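You operate a simulated robot arm through the tools that you are given. There is no shell and no other tool. Be economical: measure what you need, move in short steps, check, and stop when the job is done.

Carry out the task below with a simulated robot arm. There is one attempt and no reset: what you move stays moved.

JOB
Take the oil can from the service bench top and put it on top of the wiper block.

The check looks at the end state, three seconds after you hand in, the way a careful person would. Anything else that was tipped, shoved, dropped, spilled or broken makes it a failure.

ROBOT AND FRAMES
A 7-joint arm with a two-finger parallel gripper, fixed in place. Base frame: the origin is at the foot of the arm, x ahead of it, y to its left, z up; the work surface is at about z = 0. Units: m, rad, N and s.
With the tool pointing down near the work surface it reaches from about 0.24 to 0.62 m from the base axis. Its first joint turns from -1.152 to 1.152 rad. Payload 2.6 kg.
The TCP is the grasp point between the finger pads, 0.03 m short of the fingertips. In the tool frame z runs along the fingers and y along their closing line. Largest opening 0.094 m; finger width 0.028, thickness 0.01; the body of the gripper, 0.05 by 0.096 m, starts 0.055 m behind the TCP.
Orientation is told as [roll, pitch, yaw] about the base's x, y, z axes, in that order, counted from this pose: with the fingers straight down and closing along the base's y, the tool's x points along the base's -x, its y along +y and its z along -z.

CONTROLS
- The arm moves only by the tool play_rows. Its argument "commands" is a list of rows, each a list of 7 numbers: the shift along the tool's x, y, z in m, then the turn, a rotation vector about the tool's x, y, z in rad, then the gripper command, from -1 (fully open) to 1 (shut), values between in proportion. In form: [[tx, ty, tz, rx, ry, rz, fingers], ...]. A call has 1 to 20 rows; each row is the pose to reach, as a shift and turn from the pose commanded when the call began, along the tool's axes at that moment. A row lasts 0.2 s, in which the tool goes at most 0.05 m and 0.15 rad; a call with a longer step from one row to the next is refused whole, and so is a gripper value outside its range. Where a pose cannot be reached the arm comes as near as it can. A force on the tool above 40 N (or 10 N above the force at the start of the call, whichever is more), or a blocked arm, ends the call early, and 0.2 s more pass. The fingers move at their own pace (about 0.072 m/s each) and stop on an object; they squeeze with about 25 N. The grip force told is the motor's: it shows also when the fingers shut on nothing. Time passes only in rows, and 0.2 s behind the last, so rows that repeat a pose let the fingers close. The reply holds the time, the measured pose of the TCP, the force on the tool along the base axes, the opening and the grip force, in the units named above and with some noise, and new pictures: "pictures" is both (left out), scene, wrist or none.
- Cameras (640 x 400 px; columns grow to the right, rows downward): "scene" is fixed at [0.0259, 0.4175, 0.578]; the picture's right is [-0.87, -0.49, 0.00], its down [-0.22, 0.40, -0.89] and it looks along [0.43, -0.78, -0.45] (base axes); focal length 347 px, centre (320, 200). "wrist" rides on the gripper at [-0.037, 0, -0.058] in the tool frame; the picture's right is [0.00, -1.00, 0.00], its down [0.97, 0.00, -0.24] and it looks along [0.24, 0.00, 0.97] (tool axes); focal length 218 px, centre (320, 200). There is no depth. A picture from a camera that has moved, and an enlarged one, comes with that camera's place and axes in the base frame and with its lens.
- zoom(camera, box): a new picture of the part [left, top, right, bottom] of that camera's present view, enlarged. It takes no simulated time.
- close_job(): hands the job in; it is judged then, once.

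Work in short steps. Places have to be worked out from the pictures, the camera data and where the tool is seen: move nearer, look again, correct. Check each grasp and each placing, and mend what went wrong. You have 90 turns and 150 pictures in all, those below and enlarged ones among them. Open the gripper and draw the arm clear of the work before you hand the job in, unless the task says otherwise; then end with one line.

The tools are called after "Call:" by a JSON object that holds its "op" and its "data". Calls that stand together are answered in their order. play_rows: Moves the arm, as the interface text tells. Its arguments: {"type":"object","properties":{"commands":{"type":"array","items":{"type":"array","items":{"type":"number"}}},"pictures":{"type":"string","enum":["both","scene","wrist","none"]}},"required":["commands"]} The other tools are called the same way: zoom (camera, box) takes an enlarged picture of a part of a camera's view; close_job () hands the job in.

At the start:

```text
time: 0.0
ee_pos: [0.3258, -0.1833, 0.2906]
orientation: [0.001, 0.001, -0.001]
ft_force: [-1.6, -0.5, 0.3]
grip_width: 0.0938
grasp_force: 0.0
```

scene: 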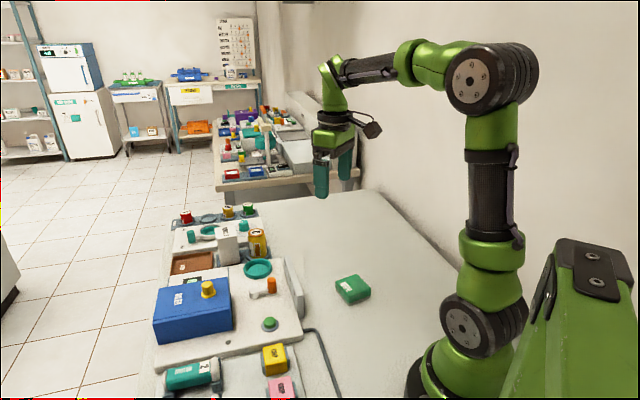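
wrist: 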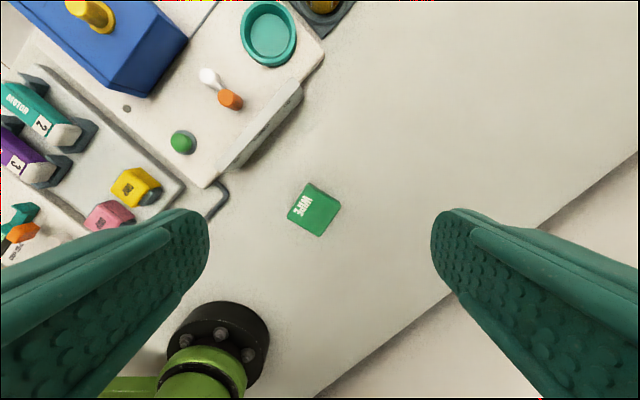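

The scene shows a bench with many objects; I zoom to identify the oil can and the wiper block.

Call:
{"op": "zoom", "data": {"camera": "scene", "box": [140, 190, 380, 340]}}

Call:
{"op": "zoom", "data": {"camera": "wrist", "box": [220, 130, 420, 255]}}

Call:
{"op": "zoom", "data": {"camera": "scene", "box": [140, 300, 300, 400]}}

```text
2.67 times, centred on (260, 265) of scene
camera zoom: at [0.0259, 0.4175, 0.578], right [-0.87, -0.49, 0.0], down [-0.22, 0.4, -0.89], along [0.43, -0.78, -0.45], focal length 926 px, centre (480, 27)
```

zoom: 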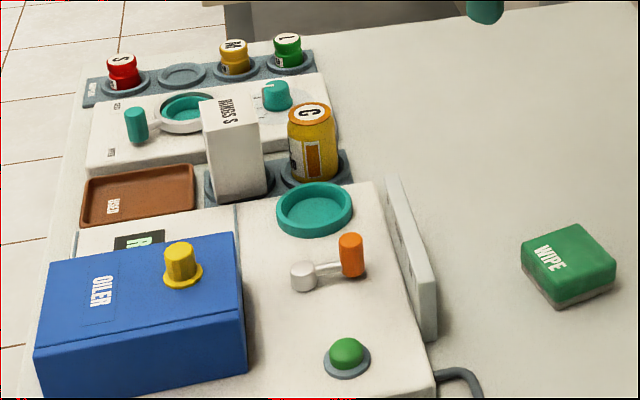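

```text
3.20 times, centred on (320, 192) of wrist
camera zoom: at [0.364, -0.1847, 0.3494], right [0.0, -1.0, 0.0], down [-0.97, 0.0, 0.24], along [-0.24, 0.0, -0.97], focal length 698 px, centre (320, 224)
```

zoom: 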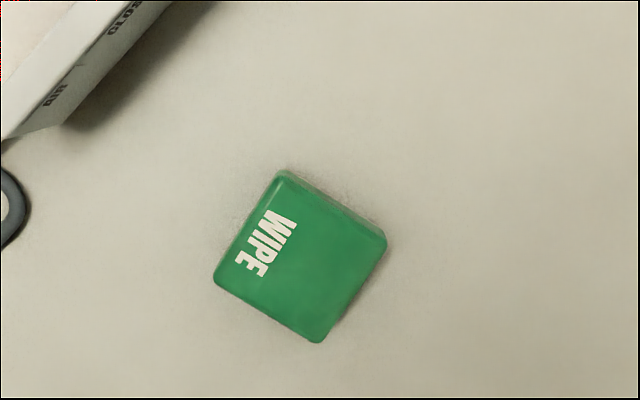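

```text
4.00 times, centred on (220, 350) of scene
camera zoom: at [0.0259, 0.4175, 0.578], right [-0.87, -0.49, 0.0], down [-0.22, 0.4, -0.89], along [0.43, -0.78, -0.45], focal length 1389 px, centre (720, -400)
```

zoom: 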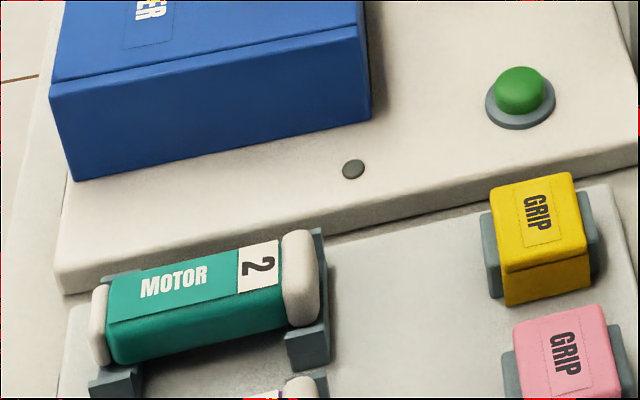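

The green block reads "WIPE". Candidates for the oil can are the yellow can "C" or something in the OILER. I move up and forward to look from above.

Call:
{"op": "play_rows", "data": {"commands": [[-0.03, 0.02, -0.03, 0, 0, 0, -1], [-0.06, 0.04, -0.06, 0, 0, 0, -1], [-0.09, 0.06, -0.09, 0, 0, 0, -1], [-0.11, 0.09, -0.1, 0, 0, 0, -1], [-0.11, 0.11, -0.1, 0, 0, 0, -1]]}}

```text
time: 1.2
ee_pos: [0.4359, -0.071, 0.3897]
orientation: [0.001, 0.001, -0.001]
ft_force: [0.7, -0.7, 0.2]
grip_width: 0.0939
grasp_force: 0.0
camera wrist: at [0.4739, -0.0726, 0.4473], right [0.0, -1.0, 0.0], down [-0.97, 0.0, 0.24], along [-0.24, 0.0, -0.97], focal length 218 px, centre (320, 200)
```

scene: 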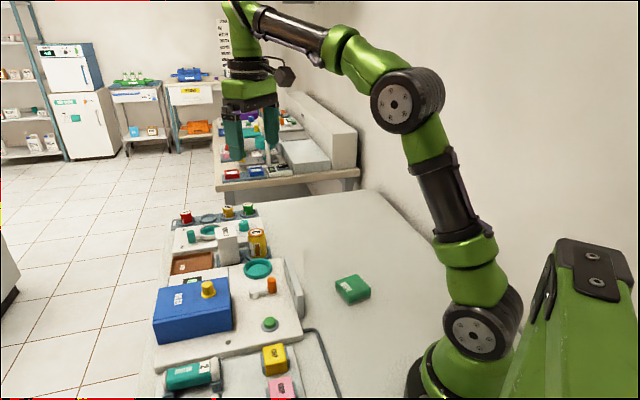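
wrist: 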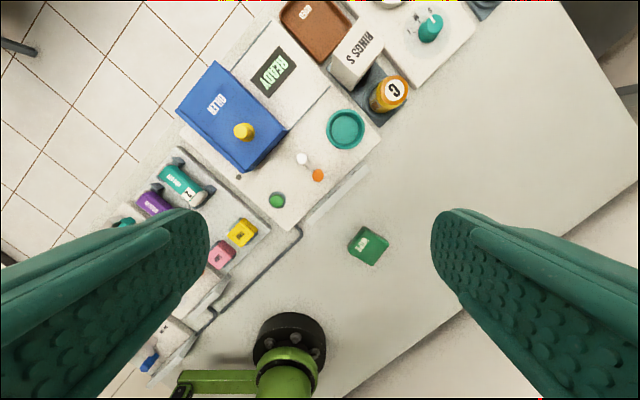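

Call:
{"op": "zoom", "data": {"camera": "wrist", "box": [240, 0, 480, 150]}}

Call:
{"op": "zoom", "data": {"camera": "wrist", "box": [170, 60, 410, 210]}}

Call:
{"op": "zoom", "data": {"camera": "scene", "box": [160, 195, 288, 275]}}

```text
2.67 times, centred on (360, 75) of wrist
camera zoom: at [0.4739, -0.0726, 0.4473], right [0.0, -1.0, 0.0], down [-0.97, 0.0, 0.24], along [-0.24, 0.0, -0.97], focal length 582 px, centre (213, 533)
```

zoom: 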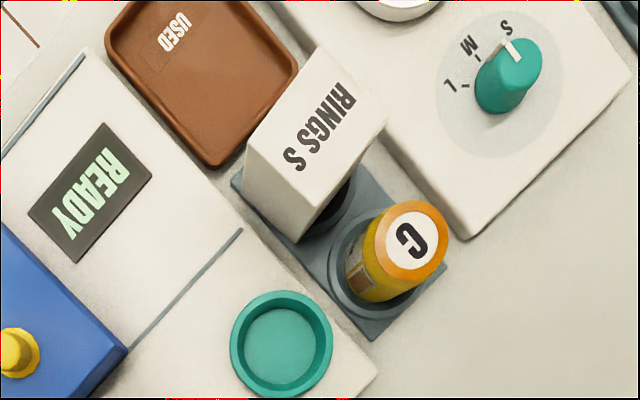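

```text
2.67 times, centred on (290, 135) of wrist
camera zoom: at [0.4739, -0.0726, 0.4473], right [0.0, -1.0, 0.0], down [-0.97, 0.0, 0.24], along [-0.24, 0.0, -0.97], focal length 582 px, centre (400, 373)
```

zoom: 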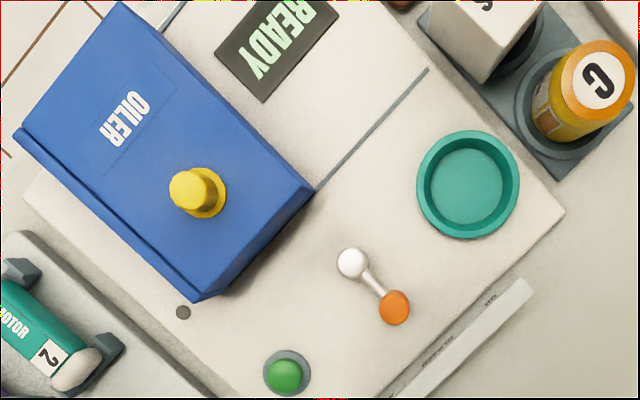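

```text
5.00 times, centred on (224, 235) of scene
camera zoom: at [0.0259, 0.4175, 0.578], right [-0.87, -0.49, 0.0], down [-0.22, 0.4, -0.89], along [0.43, -0.78, -0.45], focal length 1736 px, centre (800, 25)
```

zoom: 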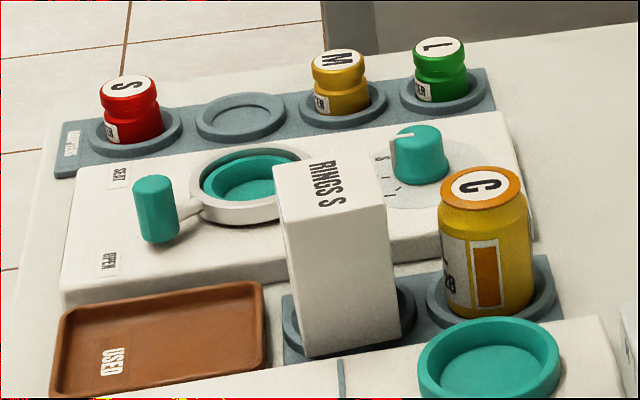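

Zooming more on the can's label and the front panel of the machine.

Call:
{"op": "zoom", "data": {"camera": "scene", "box": [240, 222, 280, 262]}}

Call:
{"op": "zoom", "data": {"camera": "wrist", "box": [365, 65, 415, 115]}}

Call:
{"op": "zoom", "data": {"camera": "wrist", "box": [290, 155, 390, 255]}}

Call:
{"op": "zoom", "data": {"camera": "wrist", "box": [90, 130, 290, 390]}}

```text
10.00 times, centred on (260, 242) of scene
camera zoom: at [0.0259, 0.4175, 0.578], right [-0.87, -0.49, 0.0], down [-0.22, 0.4, -0.89], along [0.43, -0.78, -0.45], focal length 3473 px, centre (920, -220)
```

zoom: 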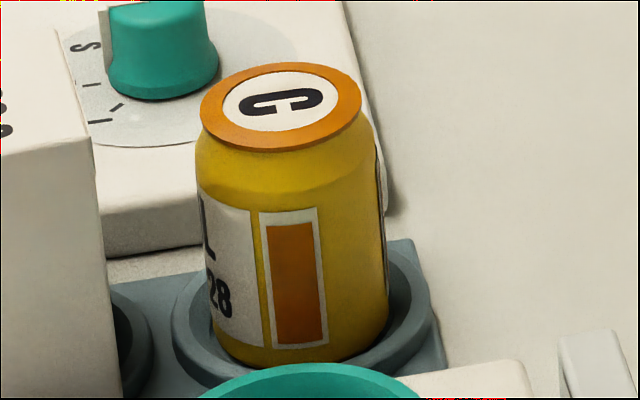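

```text
8.00 times, centred on (390, 90) of wrist
camera zoom: at [0.4739, -0.0726, 0.4473], right [0.0, -1.0, 0.0], down [-0.97, 0.0, 0.24], along [-0.24, 0.0, -0.97], focal length 1746 px, centre (-240, 1080)
```

zoom: 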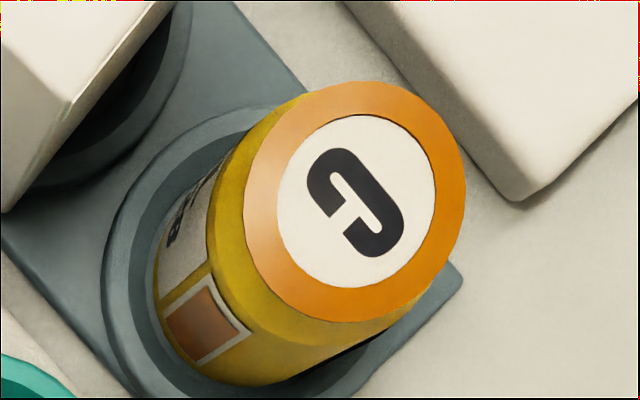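

```text
4.00 times, centred on (340, 205) of wrist
camera zoom: at [0.4739, -0.0726, 0.4473], right [0.0, -1.0, 0.0], down [-0.97, 0.0, 0.24], along [-0.24, 0.0, -0.97], focal length 873 px, centre (240, 180)
```

zoom: 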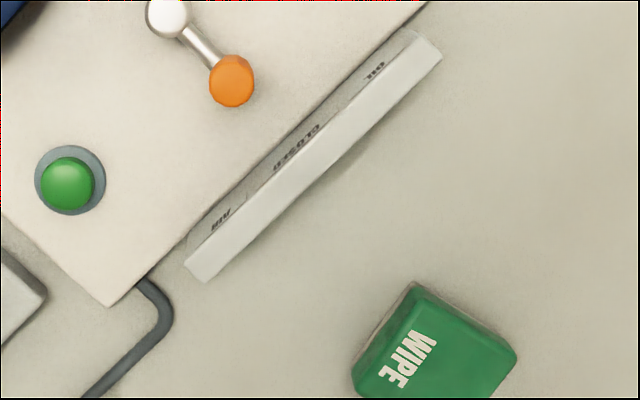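

```text
1.54 times, centred on (190, 260) of wrist
camera zoom: at [0.4739, -0.0726, 0.4473], right [0.0, -1.0, 0.0], down [-0.97, 0.0, 0.24], along [-0.24, 0.0, -0.97], focal length 336 px, centre (520, 108)
```

zoom: 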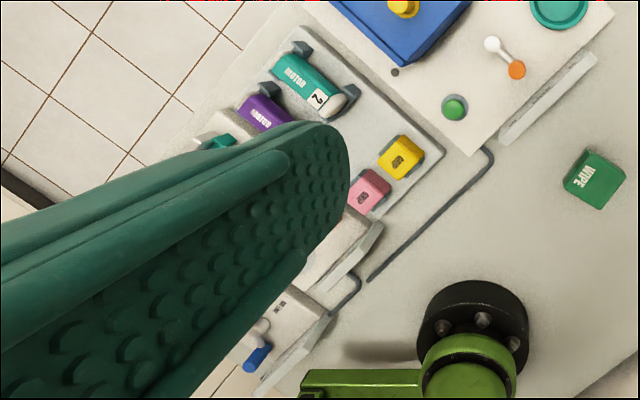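

The yellow can "C" (label reads "…L …28") standing in the rack beside the RINGS box is the oil can: top around (0.557, -0.189, 0.08). I check neighbouring heights (box, plates) for finger clearance.

Call:
{"op": "zoom", "data": {"camera": "scene", "box": [205, 215, 285, 275]}}

Call:
{"op": "zoom", "data": {"camera": "wrist", "box": [320, 10, 420, 130]}}

Call:
{"op": "zoom", "data": {"camera": "scene", "box": [325, 265, 380, 310]}}

Call:
{"op": "zoom", "data": {"camera": "wrist", "box": [340, 220, 400, 270]}}

```text
6.67 times, centred on (245, 245) of scene
camera zoom: at [0.0259, 0.4175, 0.578], right [-0.87, -0.49, 0.0], down [-0.22, 0.4, -0.89], along [0.43, -0.78, -0.45], focal length 2315 px, centre (820, -100)
```

zoom: 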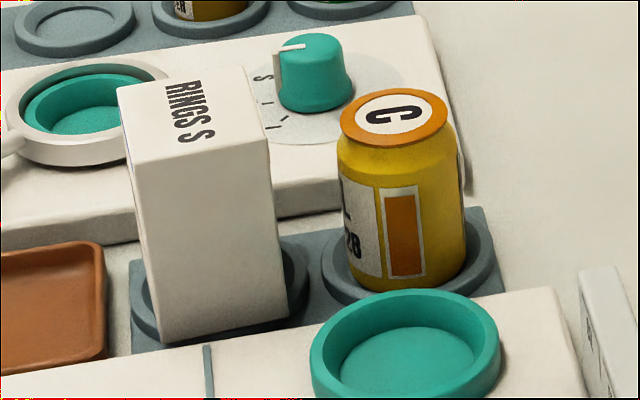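

```text
3.33 times, centred on (370, 70) of wrist
camera zoom: at [0.4739, -0.0726, 0.4473], right [0.0, -1.0, 0.0], down [-0.97, 0.0, 0.24], along [-0.24, 0.0, -0.97], focal length 728 px, centre (153, 633)
```

zoom: 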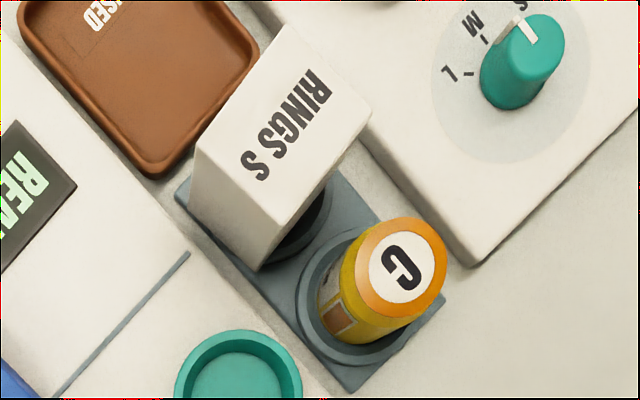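

```text
8.89 times, centred on (352, 288) of scene
camera zoom: at [0.0259, 0.4175, 0.578], right [-0.87, -0.49, 0.0], down [-0.22, 0.4, -0.89], along [0.43, -0.78, -0.45], focal length 3087 px, centre (31, -578)
```

zoom: 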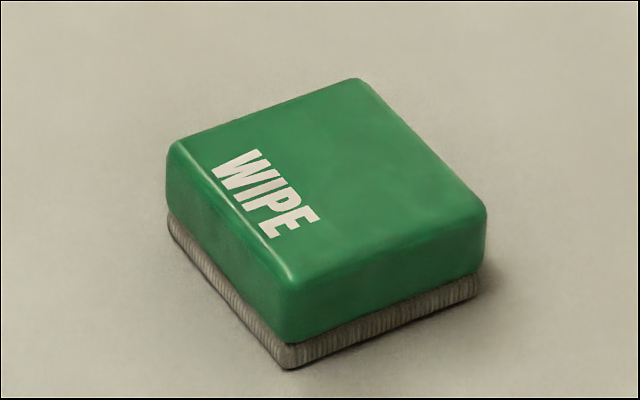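

```text
8.00 times, centred on (370, 245) of wrist
camera zoom: at [0.4739, -0.0726, 0.4473], right [0.0, -1.0, 0.0], down [-0.97, 0.0, 0.24], along [-0.24, 0.0, -0.97], focal length 1746 px, centre (-80, -160)
```

zoom: 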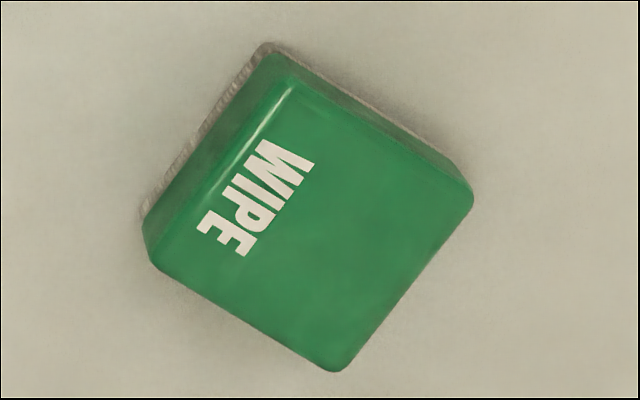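

Box top is about z≈0.09 and the rack runs at ~45°, so closing perpendicular to it (yaw +45°) is the free direction. I move above the can with that yaw and look.

Call:
{"op": "play_rows", "data": {"commands": [[-0.02, -0.02, 0.023, 0, 0, -0.131, -1], [-0.04, -0.04, 0.046, 0, 0, -0.262, -1], [-0.06, -0.06, 0.07, 0, 0, -0.393, -1], [-0.08, -0.08, 0.093, 0, 0, -0.524, -1], [-0.1, -0.1, 0.117, 0, 0, -0.655, -1], [-0.121, -0.118, 0.14, 0, 0, -0.785, -1], [-0.121, -0.118, 0.16, 0, 0, -0.785, -1], [-0.121, -0.118, 0.16, 0, 0, -0.785, -1]]}}

```text
time: 3.0
ee_pos: [0.5582, -0.1809, 0.2292]
orientation: [-0.003, -0.003, 0.787]
ft_force: [-0.3, 0.5, -0.3]
grip_width: 0.0941
grasp_force: 0.1
out of reach, approached as far as the arm can: row 6, 7, 8
camera wrist: at [0.5836, -0.1563, 0.2871], right [0.71, -0.71, 0.0], down [-0.69, -0.69, 0.24], along [-0.17, -0.17, -0.97], focal length 218 px, centre (320, 200)
```

scene: 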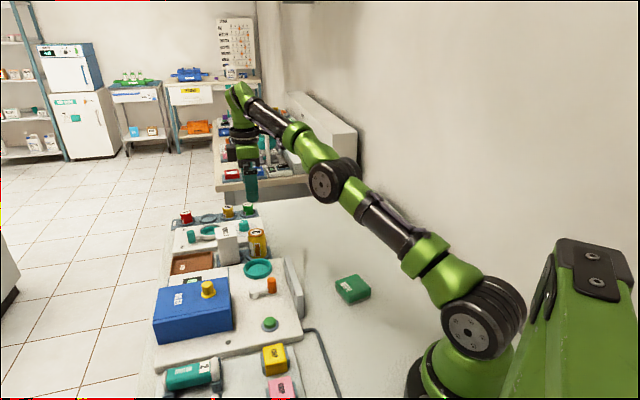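
wrist: 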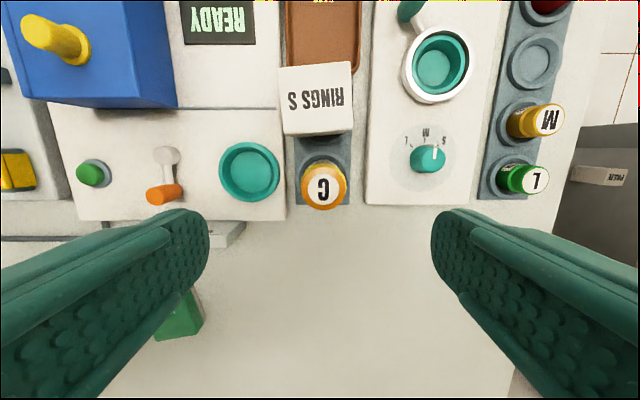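

Can top confirmed at about (0.557, -0.186), and the fingers straddle it well. I narrow the fingers and descend to z≈0.13, then check.

Call:
{"op": "play_rows", "data": {"commands": [[0, 0, 0.03, 0, 0, 0, -0.5], [0, 0, 0.06, 0, 0, 0, -0.5], [0, 0, 0.09, 0, 0, 0, -0.5], [0, 0, 0.09, 0, 0, 0, -0.5]]}}

```text
time: 4.0
ee_pos: [0.5553, -0.1804, 0.1387]
orientation: [0.0, 0.0, 0.786]
ft_force: [-0.9, -0.9, -0.2]
grip_width: 0.0707
grasp_force: 0.1
camera wrist: at [0.5816, -0.156, 0.1975], right [0.71, -0.71, 0.0], down [-0.69, -0.69, 0.24], along [-0.17, -0.17, -0.97], focal length 218 px, centre (320, 200)
```

scene: 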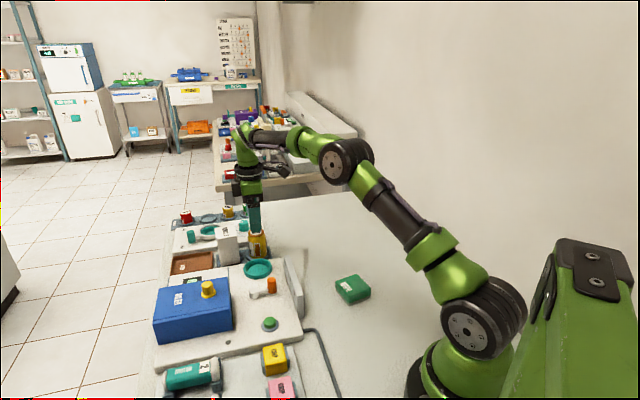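
wrist: 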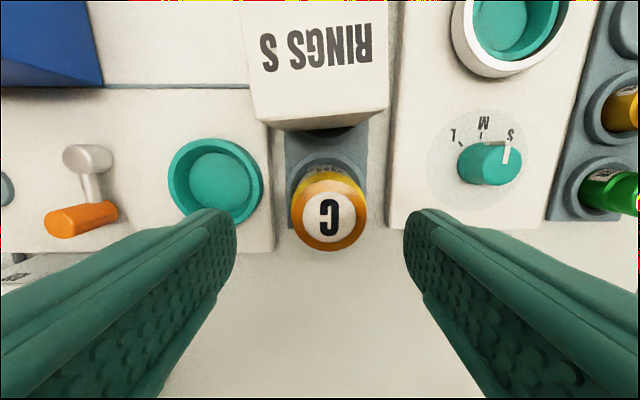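

Can axis is at ~(0.558, -0.186). I correct by about 6 mm and descend to z≈0.064.

Call:
{"op": "play_rows", "data": {"commands": [[0.002, -0.006, 0.0, 0, 0, 0, -0.5], [0.002, -0.006, 0.025, 0, 0, 0, -0.5], [0.002, -0.006, 0.05, 0, 0, 0, -0.5], [0.002, -0.006, 0.075, 0, 0, 0, -0.5], [0.002, -0.006, 0.075, 0, 0, 0, -0.5]]}}

```text
time: 5.2
ee_pos: [0.5596, -0.1881, 0.0649]
orientation: [0.0, 0.001, 0.786]
ft_force: [0.2, 0.1, -0.4]
grip_width: 0.0707
grasp_force: 0.1
camera wrist: at [0.5867, -0.1638, 0.1239], right [0.71, -0.71, 0.0], down [-0.69, -0.69, 0.24], along [-0.17, -0.17, -0.97], focal length 218 px, centre (320, 200)
```

scene: 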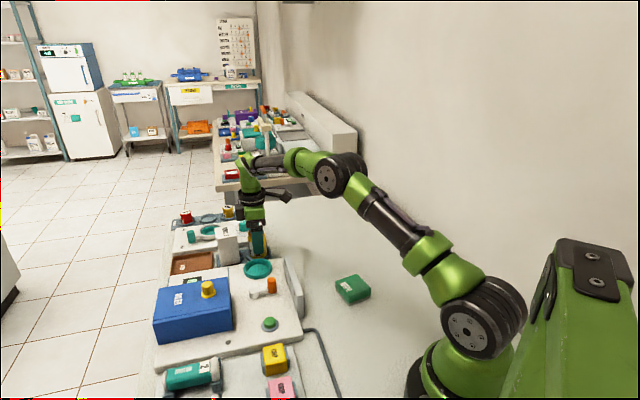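
wrist: 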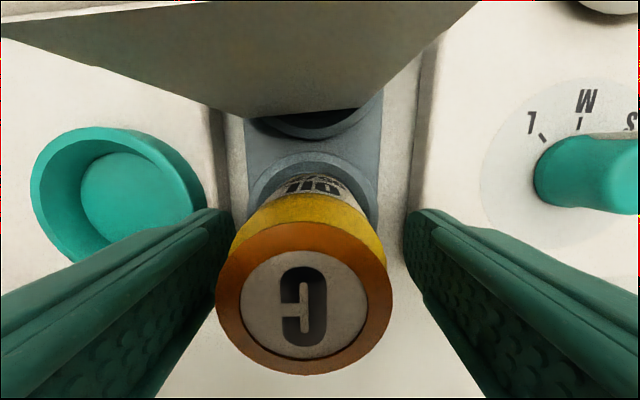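

The label reads "OIL", confirming it. The can sits ~3 mm toward the left finger; I recentre, lower 4 mm and close.

Call:
{"op": "play_rows", "data": {"commands": [[0.001, 0.003, 0.0, 0, 0, 0, -0.5], [0.001, 0.003, 0.004, 0, 0, 0, -0.5], [0.001, 0.003, 0.004, 0, 0, 0, -0.2], [0.001, 0.003, 0.004, 0, 0, 0, 0.1], [0.001, 0.003, 0.004, 0, 0, 0, 0.4], [0.001, 0.003, 0.004, 0, 0, 0, 1], [0.001, 0.003, 0.004, 0, 0, 0, 1]]}}

```text
time: 6.8
ee_pos: [0.5563, -0.1859, 0.0599]
orientation: [-0.001, 0.0, 0.785]
ft_force: [1.0, -1.5, 0.0]
grip_width: 0.0474
grasp_force: 24.6
camera wrist: at [0.5827, -0.1618, 0.1195], right [0.71, -0.71, 0.0], down [-0.69, -0.69, 0.24], along [-0.17, -0.17, -0.97], focal length 218 px, centre (320, 200)
```

scene: 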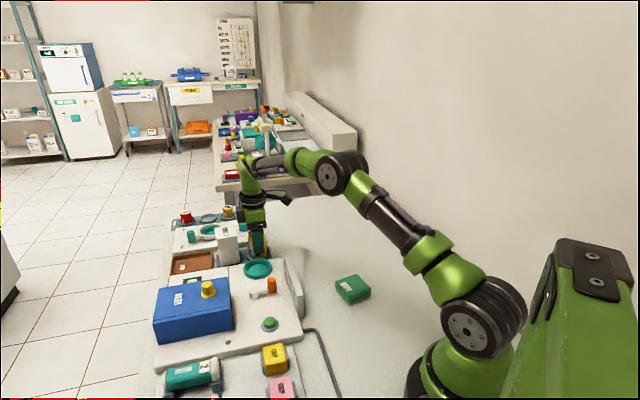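
wrist: 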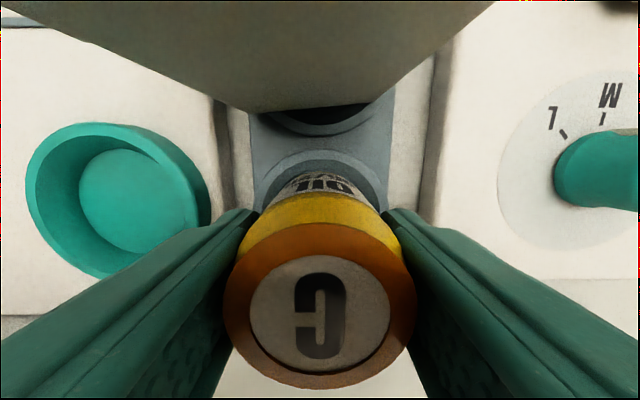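

Grip is on a ~47 mm can at 24.6 N. I lift it straight up to z≈0.18.

Call:
{"op": "play_rows", "data": {"commands": [[0, 0, -0.015, 0, 0, 0, 1], [0, 0, -0.035, 0, 0, 0, 1], [0, 0, -0.06, 0, 0, 0, 1], [0, 0, -0.09, 0, 0, 0, 1], [0, 0, -0.12, 0, 0, 0, 1], [0, 0, -0.12, 0, 0, 0, 1]]}}

```text
time: 8.2
ee_pos: [0.5562, -0.1842, 0.1824]
orientation: [0.0, 0.0, 0.789]
ft_force: [0.3, 0.1, -0.8]
grip_width: 0.0476
grasp_force: 25.2
camera wrist: at [0.5823, -0.1603, 0.2418], right [0.71, -0.71, 0.0], down [-0.69, -0.69, 0.24], along [-0.17, -0.17, -0.97], focal length 218 px, centre (320, 200)
```

scene: 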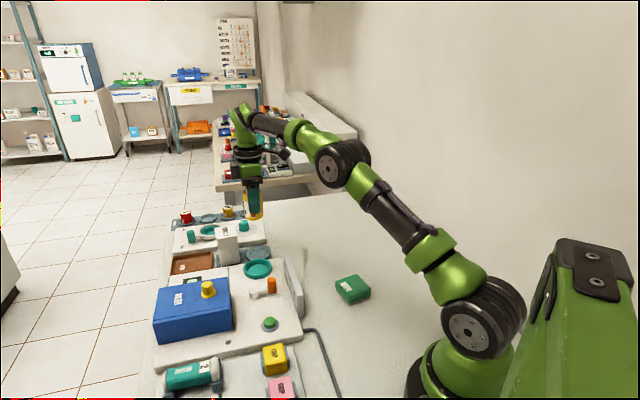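
wrist: 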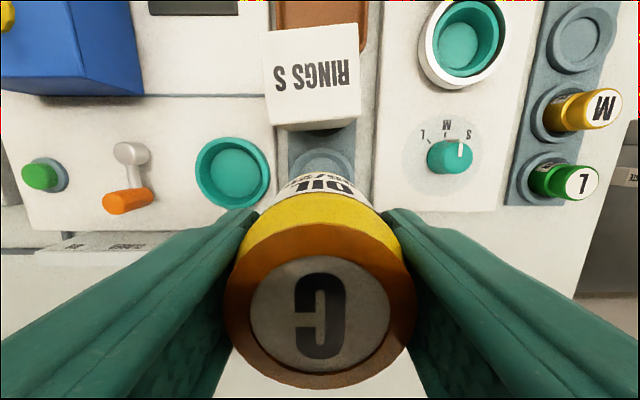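

The can is lifted cleanly. I move back toward the base over the bare bench, turning yaw back to 0, stopping at about x=0.36 to view the block.

Call:
{"op": "play_rows", "data": {"commands": [[0.0236, 0.0236, 0, 0, 0, 0.131, 1], [0.0472, 0.0472, 0, 0, 0, 0.262, 1], [0.0707, 0.0707, 0, 0, 0, 0.393, 1], [0.0943, 0.0943, 0, 0, 0, 0.524, 1], [0.1179, 0.1179, 0, 0, 0, 0.655, 1], [0.1414, 0.1414, 0, 0, 0, 0.785, 1], [0.1414, 0.1414, 0, 0, 0, 0.785, 1]]}}

```text
time: 9.8
ee_pos: [0.3547, -0.1861, 0.1807]
orientation: [0.0, 0.0, -0.002]
ft_force: [0.4, 0.4, -1.5]
grip_width: 0.0474
grasp_force: 25.2
camera wrist: at [0.393, -0.1884, 0.2401], right [0.0, -1.0, 0.0], down [-0.97, 0.0, 0.24], along [-0.24, 0.0, -0.97], focal length 218 px, centre (320, 200)
```

scene: 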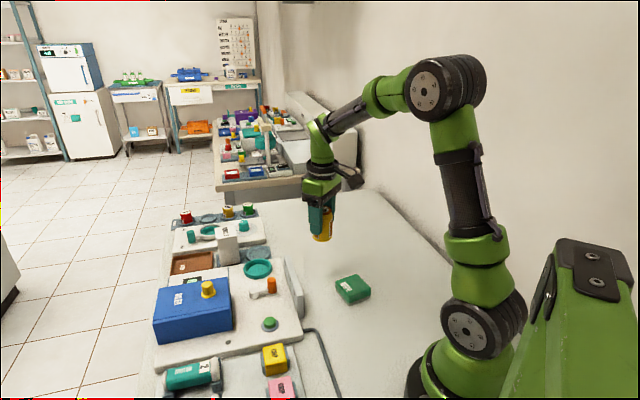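
wrist: 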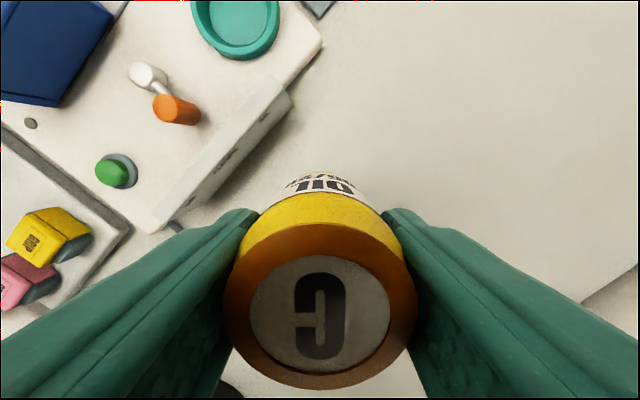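

Two independent views put the block's top centre at about (0.267, -0.177, 0.027). I move above it and down to z≈0.12, then check alignment in the scene view.

Call:
{"op": "play_rows", "data": {"commands": [[0.03, 0.003, 0, 0, 0, 0, 1], [0.06, 0.006, 0, 0, 0, 0, 1], [0.0905, 0.009, 0, 0, 0, 0, 1], [0.0905, 0.009, 0.03, 0, 0, 0, 1], [0.0905, 0.009, 0.06, 0, 0, 0, 1], [0.0905, 0.009, 0.06, 0, 0, 0, 1]], "pictures": "none"}}

Call:
{"op": "zoom", "data": {"camera": "scene", "box": [300, 210, 420, 320]}}

Call:
{"op": "zoom", "data": {"camera": "wrist", "box": [200, 120, 440, 400]}}

```text
time: 11.2
ee_pos: [0.2687, -0.1733, 0.1215]
orientation: [0.001, 0.001, 0.0]
ft_force: [0.7, -0.3, -2.2]
grip_width: 0.0472
grasp_force: 25.3
```

```text
3.64 times, centred on (360, 265) of scene
camera zoom: at [0.0259, 0.4175, 0.578], right [-0.87, -0.49, 0.0], down [-0.22, 0.4, -0.89], along [0.43, -0.78, -0.45], focal length 1263 px, centre (174, -36)
```

zoom: 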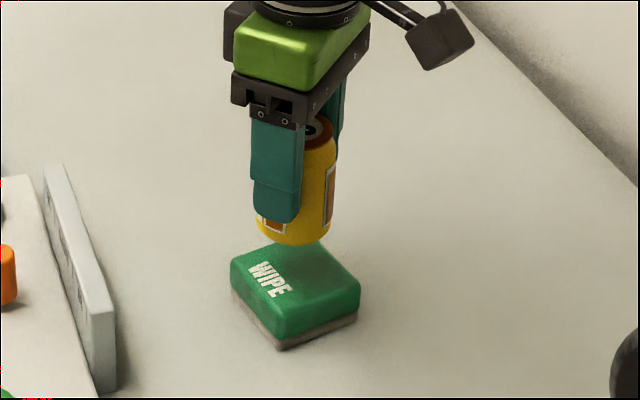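

```text
1.43 times, centred on (320, 260) of wrist
camera zoom: at [0.3062, -0.1768, 0.1801], right [0.0, -1.0, 0.0], down [-0.97, 0.0, 0.24], along [-0.24, 0.0, -0.97], focal length 312 px, centre (320, 114)
```

zoom: 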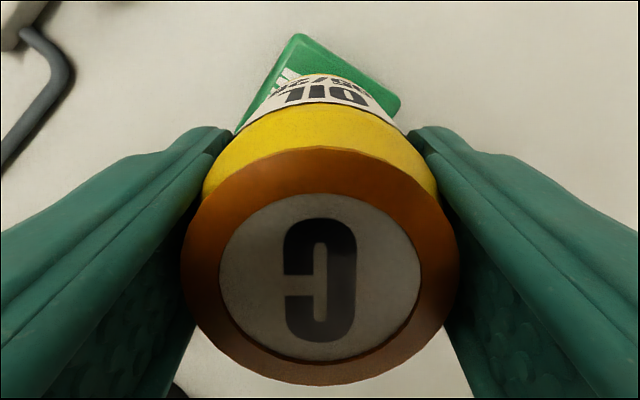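

Alignment is close: the can appears ~3–4 mm too far in +x relative to the block. I shift that and lower to about z=0.095, then inspect the gap.

Call:
{"op": "play_rows", "data": {"commands": [[0.003, 0.001, 0, 0, 0, 0, 1], [0.003, 0.001, 0.013, 0, 0, 0, 1], [0.003, 0.001, 0.026, 0, 0, 0, 1], [0.003, 0.001, 0.026, 0, 0, 0, 1]], "pictures": "none"}}

Call:
{"op": "zoom", "data": {"camera": "scene", "box": [310, 230, 390, 310]}}

Call:
{"op": "zoom", "data": {"camera": "wrist", "box": [220, 100, 420, 225]}}

```text
time: 12.2
ee_pos: [0.2648, -0.1745, 0.093]
orientation: [-0.001, 0.001, 0.0]
ft_force: [-0.1, 0.8, -1.1]
grip_width: 0.0476
grasp_force: 24.9
```

```text
5.00 times, centred on (350, 270) of scene
camera zoom: at [0.0259, 0.4175, 0.578], right [-0.87, -0.49, 0.0], down [-0.22, 0.4, -0.89], along [0.43, -0.78, -0.45], focal length 1736 px, centre (170, -150)
```

zoom: 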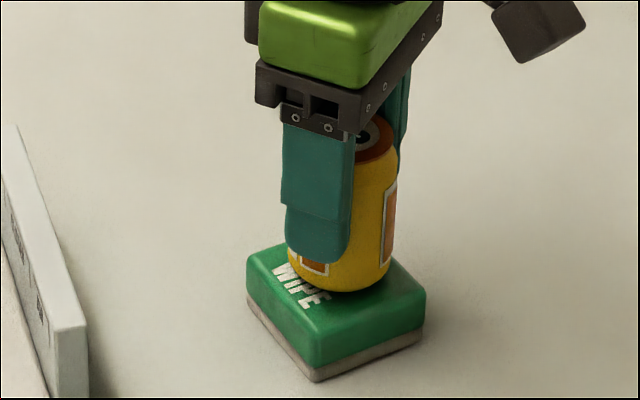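

```text
3.20 times, centred on (320, 162) of wrist
camera zoom: at [0.3016, -0.1761, 0.1513], right [0.0, -1.0, 0.0], down [-0.97, 0.0, 0.24], along [-0.24, 0.0, -0.97], focal length 698 px, centre (320, 320)
```

zoom: 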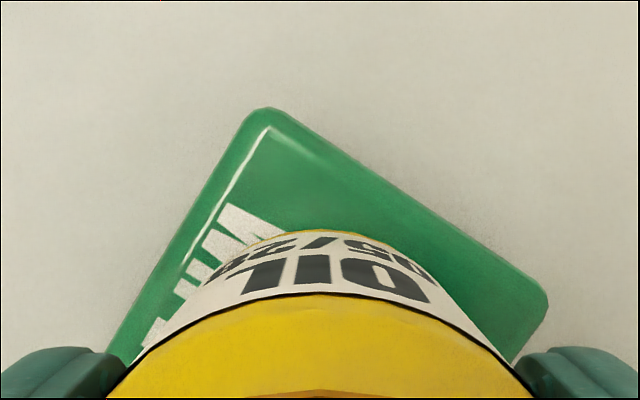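

Can bottom is well centred over the block with a few mm of gap. I lower in 1–2 mm rows and watch the force.

Call:
{"op": "play_rows", "data": {"commands": [[0, 0, 0.0015, 0, 0, 0, 1], [0, 0, 0.003, 0, 0, 0, 1], [0, 0, 0.0045, 0, 0, 0, 1], [0, 0, 0.0045, 0, 0, 0, 1]], "pictures": "none"}}

Call:
{"op": "zoom", "data": {"camera": "scene", "box": [325, 255, 380, 310]}}

```text
time: 13.2
ee_pos: [0.2637, -0.1761, 0.09]
orientation: [-0.001, 0.0, 0.0]
ft_force: [0.7, -0.5, -0.1]
grip_width: 0.0474
grasp_force: 24.7
```

```text
7.27 times, centred on (352, 282) of scene
camera zoom: at [0.0259, 0.4175, 0.578], right [-0.87, -0.49, 0.0], down [-0.22, 0.4, -0.89], along [0.43, -0.78, -0.45], focal length 2526 px, centre (84, -400)
```

zoom: 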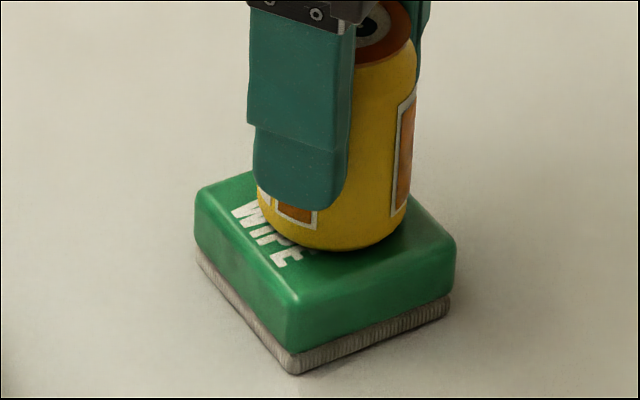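

Call:
{"op": "play_rows", "data": {"commands": [[0, 0, 0.001, 0, 0, 0, 1], [0, 0, 0.002, 0, 0, 0, 1], [0, 0, 0.002, 0, 0, 0, 1]], "pictures": "none"}}

```text
time: 14.0
ee_pos: [0.2638, -0.1741, 0.0875]
orientation: [0.001, -0.001, 0.0]
ft_force: [0.5, -0.2, -1.4]
grip_width: 0.0473
grasp_force: 25.4
```

No contact force yet; I continue another 2 mm.

Call:
{"op": "play_rows", "data": {"commands": [[0, 0, 0.001, 0, 0, 0, 1], [0, 0, 0.002, 0, 0, 0, 1], [0, 0, 0.002, 0, 0, 0, 1]], "pictures": "none"}}

Call:
{"op": "zoom", "data": {"camera": "scene", "box": [325, 255, 380, 310]}}

```text
time: 14.8
ee_pos: [0.2644, -0.1741, 0.085]
orientation: [-0.001, -0.002, 0.001]
ft_force: [1.6, 4.4, 20.1]
grip_width: 0.0475
grasp_force: 25.1
```

```text
7.27 times, centred on (352, 282) of scene
camera zoom: at [0.0258, 0.4175, 0.5779], right [-0.87, -0.49, 0.0], down [-0.22, 0.4, -0.89], along [0.43, -0.78, -0.45], focal length 2526 px, centre (84, -400)
```

zoom: 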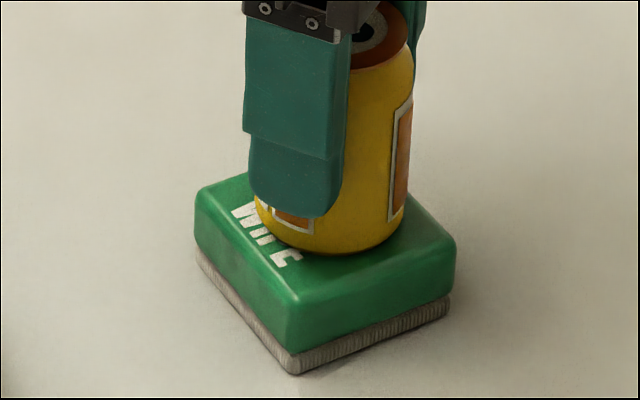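

Contact made (20 N) and the can is centred within ~2 mm. I relieve ~1 mm of the press, then open slowly.

Call:
{"op": "play_rows", "data": {"commands": [[0, 0, -0.0008, 0, 0, 0, 1], [0, 0, -0.0012, 0, 0, 0, 1], [0, 0, -0.0012, 0, 0, 0, -0.05], [0, 0, -0.0012, 0, 0, 0, -0.15], [0, 0, -0.0012, 0, 0, 0, -0.4], [0, 0, -0.0012, 0, 0, 0, -0.8], [0, 0, -0.0012, 0, 0, 0, -0.8]]}}

```text
time: 16.4
ee_pos: [0.2625, -0.1744, 0.0857]
orientation: [0.001, 0.001, 0.0]
ft_force: [0.1, -0.7, 0.2]
grip_width: 0.0845
grasp_force: 0.1
camera wrist: at [0.301, -0.1764, 0.145], right [0.0, -1.0, 0.0], down [-0.97, 0.0, 0.24], along [-0.24, 0.0, -0.97], focal length 218 px, centre (320, 200)
```

scene: 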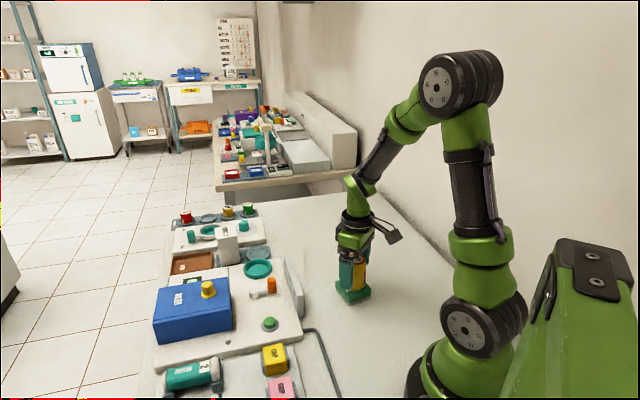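
wrist: 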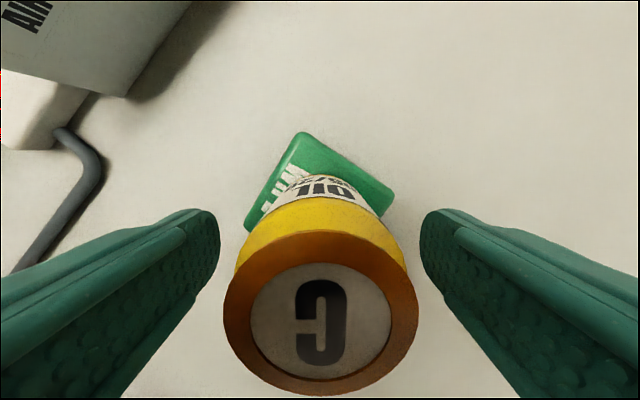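

The can stands free on the block between the open fingers. I go straight up and check.

Call:
{"op": "play_rows", "data": {"commands": [[0, 0, -0.02, 0, 0, 0, -0.8], [0, 0, -0.05, 0, 0, 0, -0.8], [0, 0, -0.09, 0, 0, 0, -0.8], [0, 0, -0.13, 0, 0, 0, -0.8], [-0.04, 0, -0.16, 0, 0, 0, -0.8], [-0.08, 0, -0.18, 0, 0, 0, -0.8], [-0.08, 0, -0.18, 0, 0, 0, -0.8]]}}

Call:
{"op": "zoom", "data": {"camera": "scene", "box": [310, 230, 390, 310]}}

```text
time: 18.0
ee_pos: [0.3428, -0.1786, 0.2702]
orientation: [-0.001, 0.001, 0.002]
ft_force: [0.4, 1.0, 0.7]
grip_width: 0.0846
grasp_force: 0.0
camera wrist: at [0.3809, -0.1802, 0.328], right [0.0, -1.0, 0.0], down [-0.97, 0.0, 0.24], along [-0.24, 0.0, -0.97], focal length 218 px, centre (320, 200)
```

scene: 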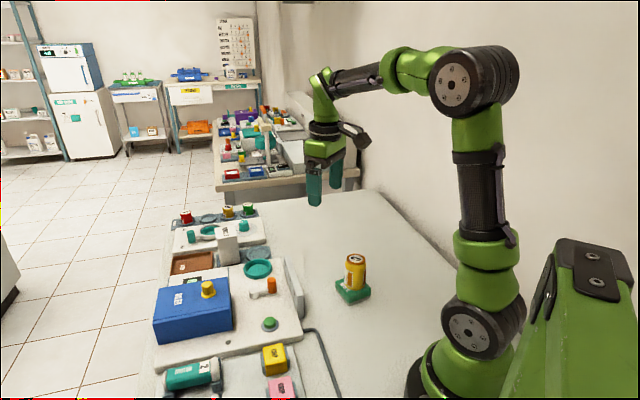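
wrist: 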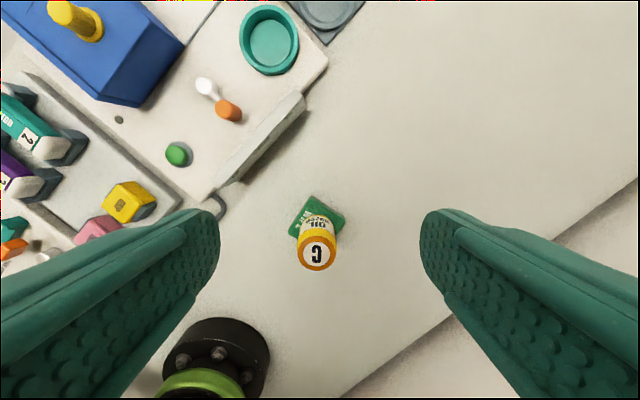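

```text
5.00 times, centred on (350, 270) of scene
camera zoom: at [0.0259, 0.4175, 0.578], right [-0.87, -0.49, 0.0], down [-0.22, 0.4, -0.89], along [0.43, -0.78, -0.45], focal length 1736 px, centre (170, -150)
```

zoom: 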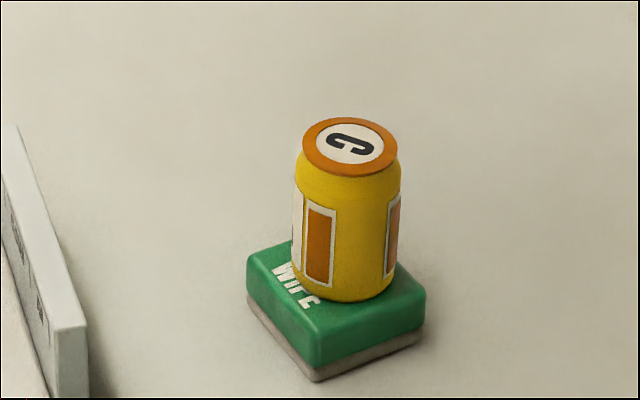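

The oil can is upright and stable on the wiper block, the gripper is open and clear, and nothing else has moved. I hand in.

Call:
{"op": "close_job", "data": {}}

```text
The job is handed in.
```

The oil can is standing upright on top of the wiper block, about 4 mm off centre; the arm is clear of it, and nothing else appears to have moved in the last pictures.
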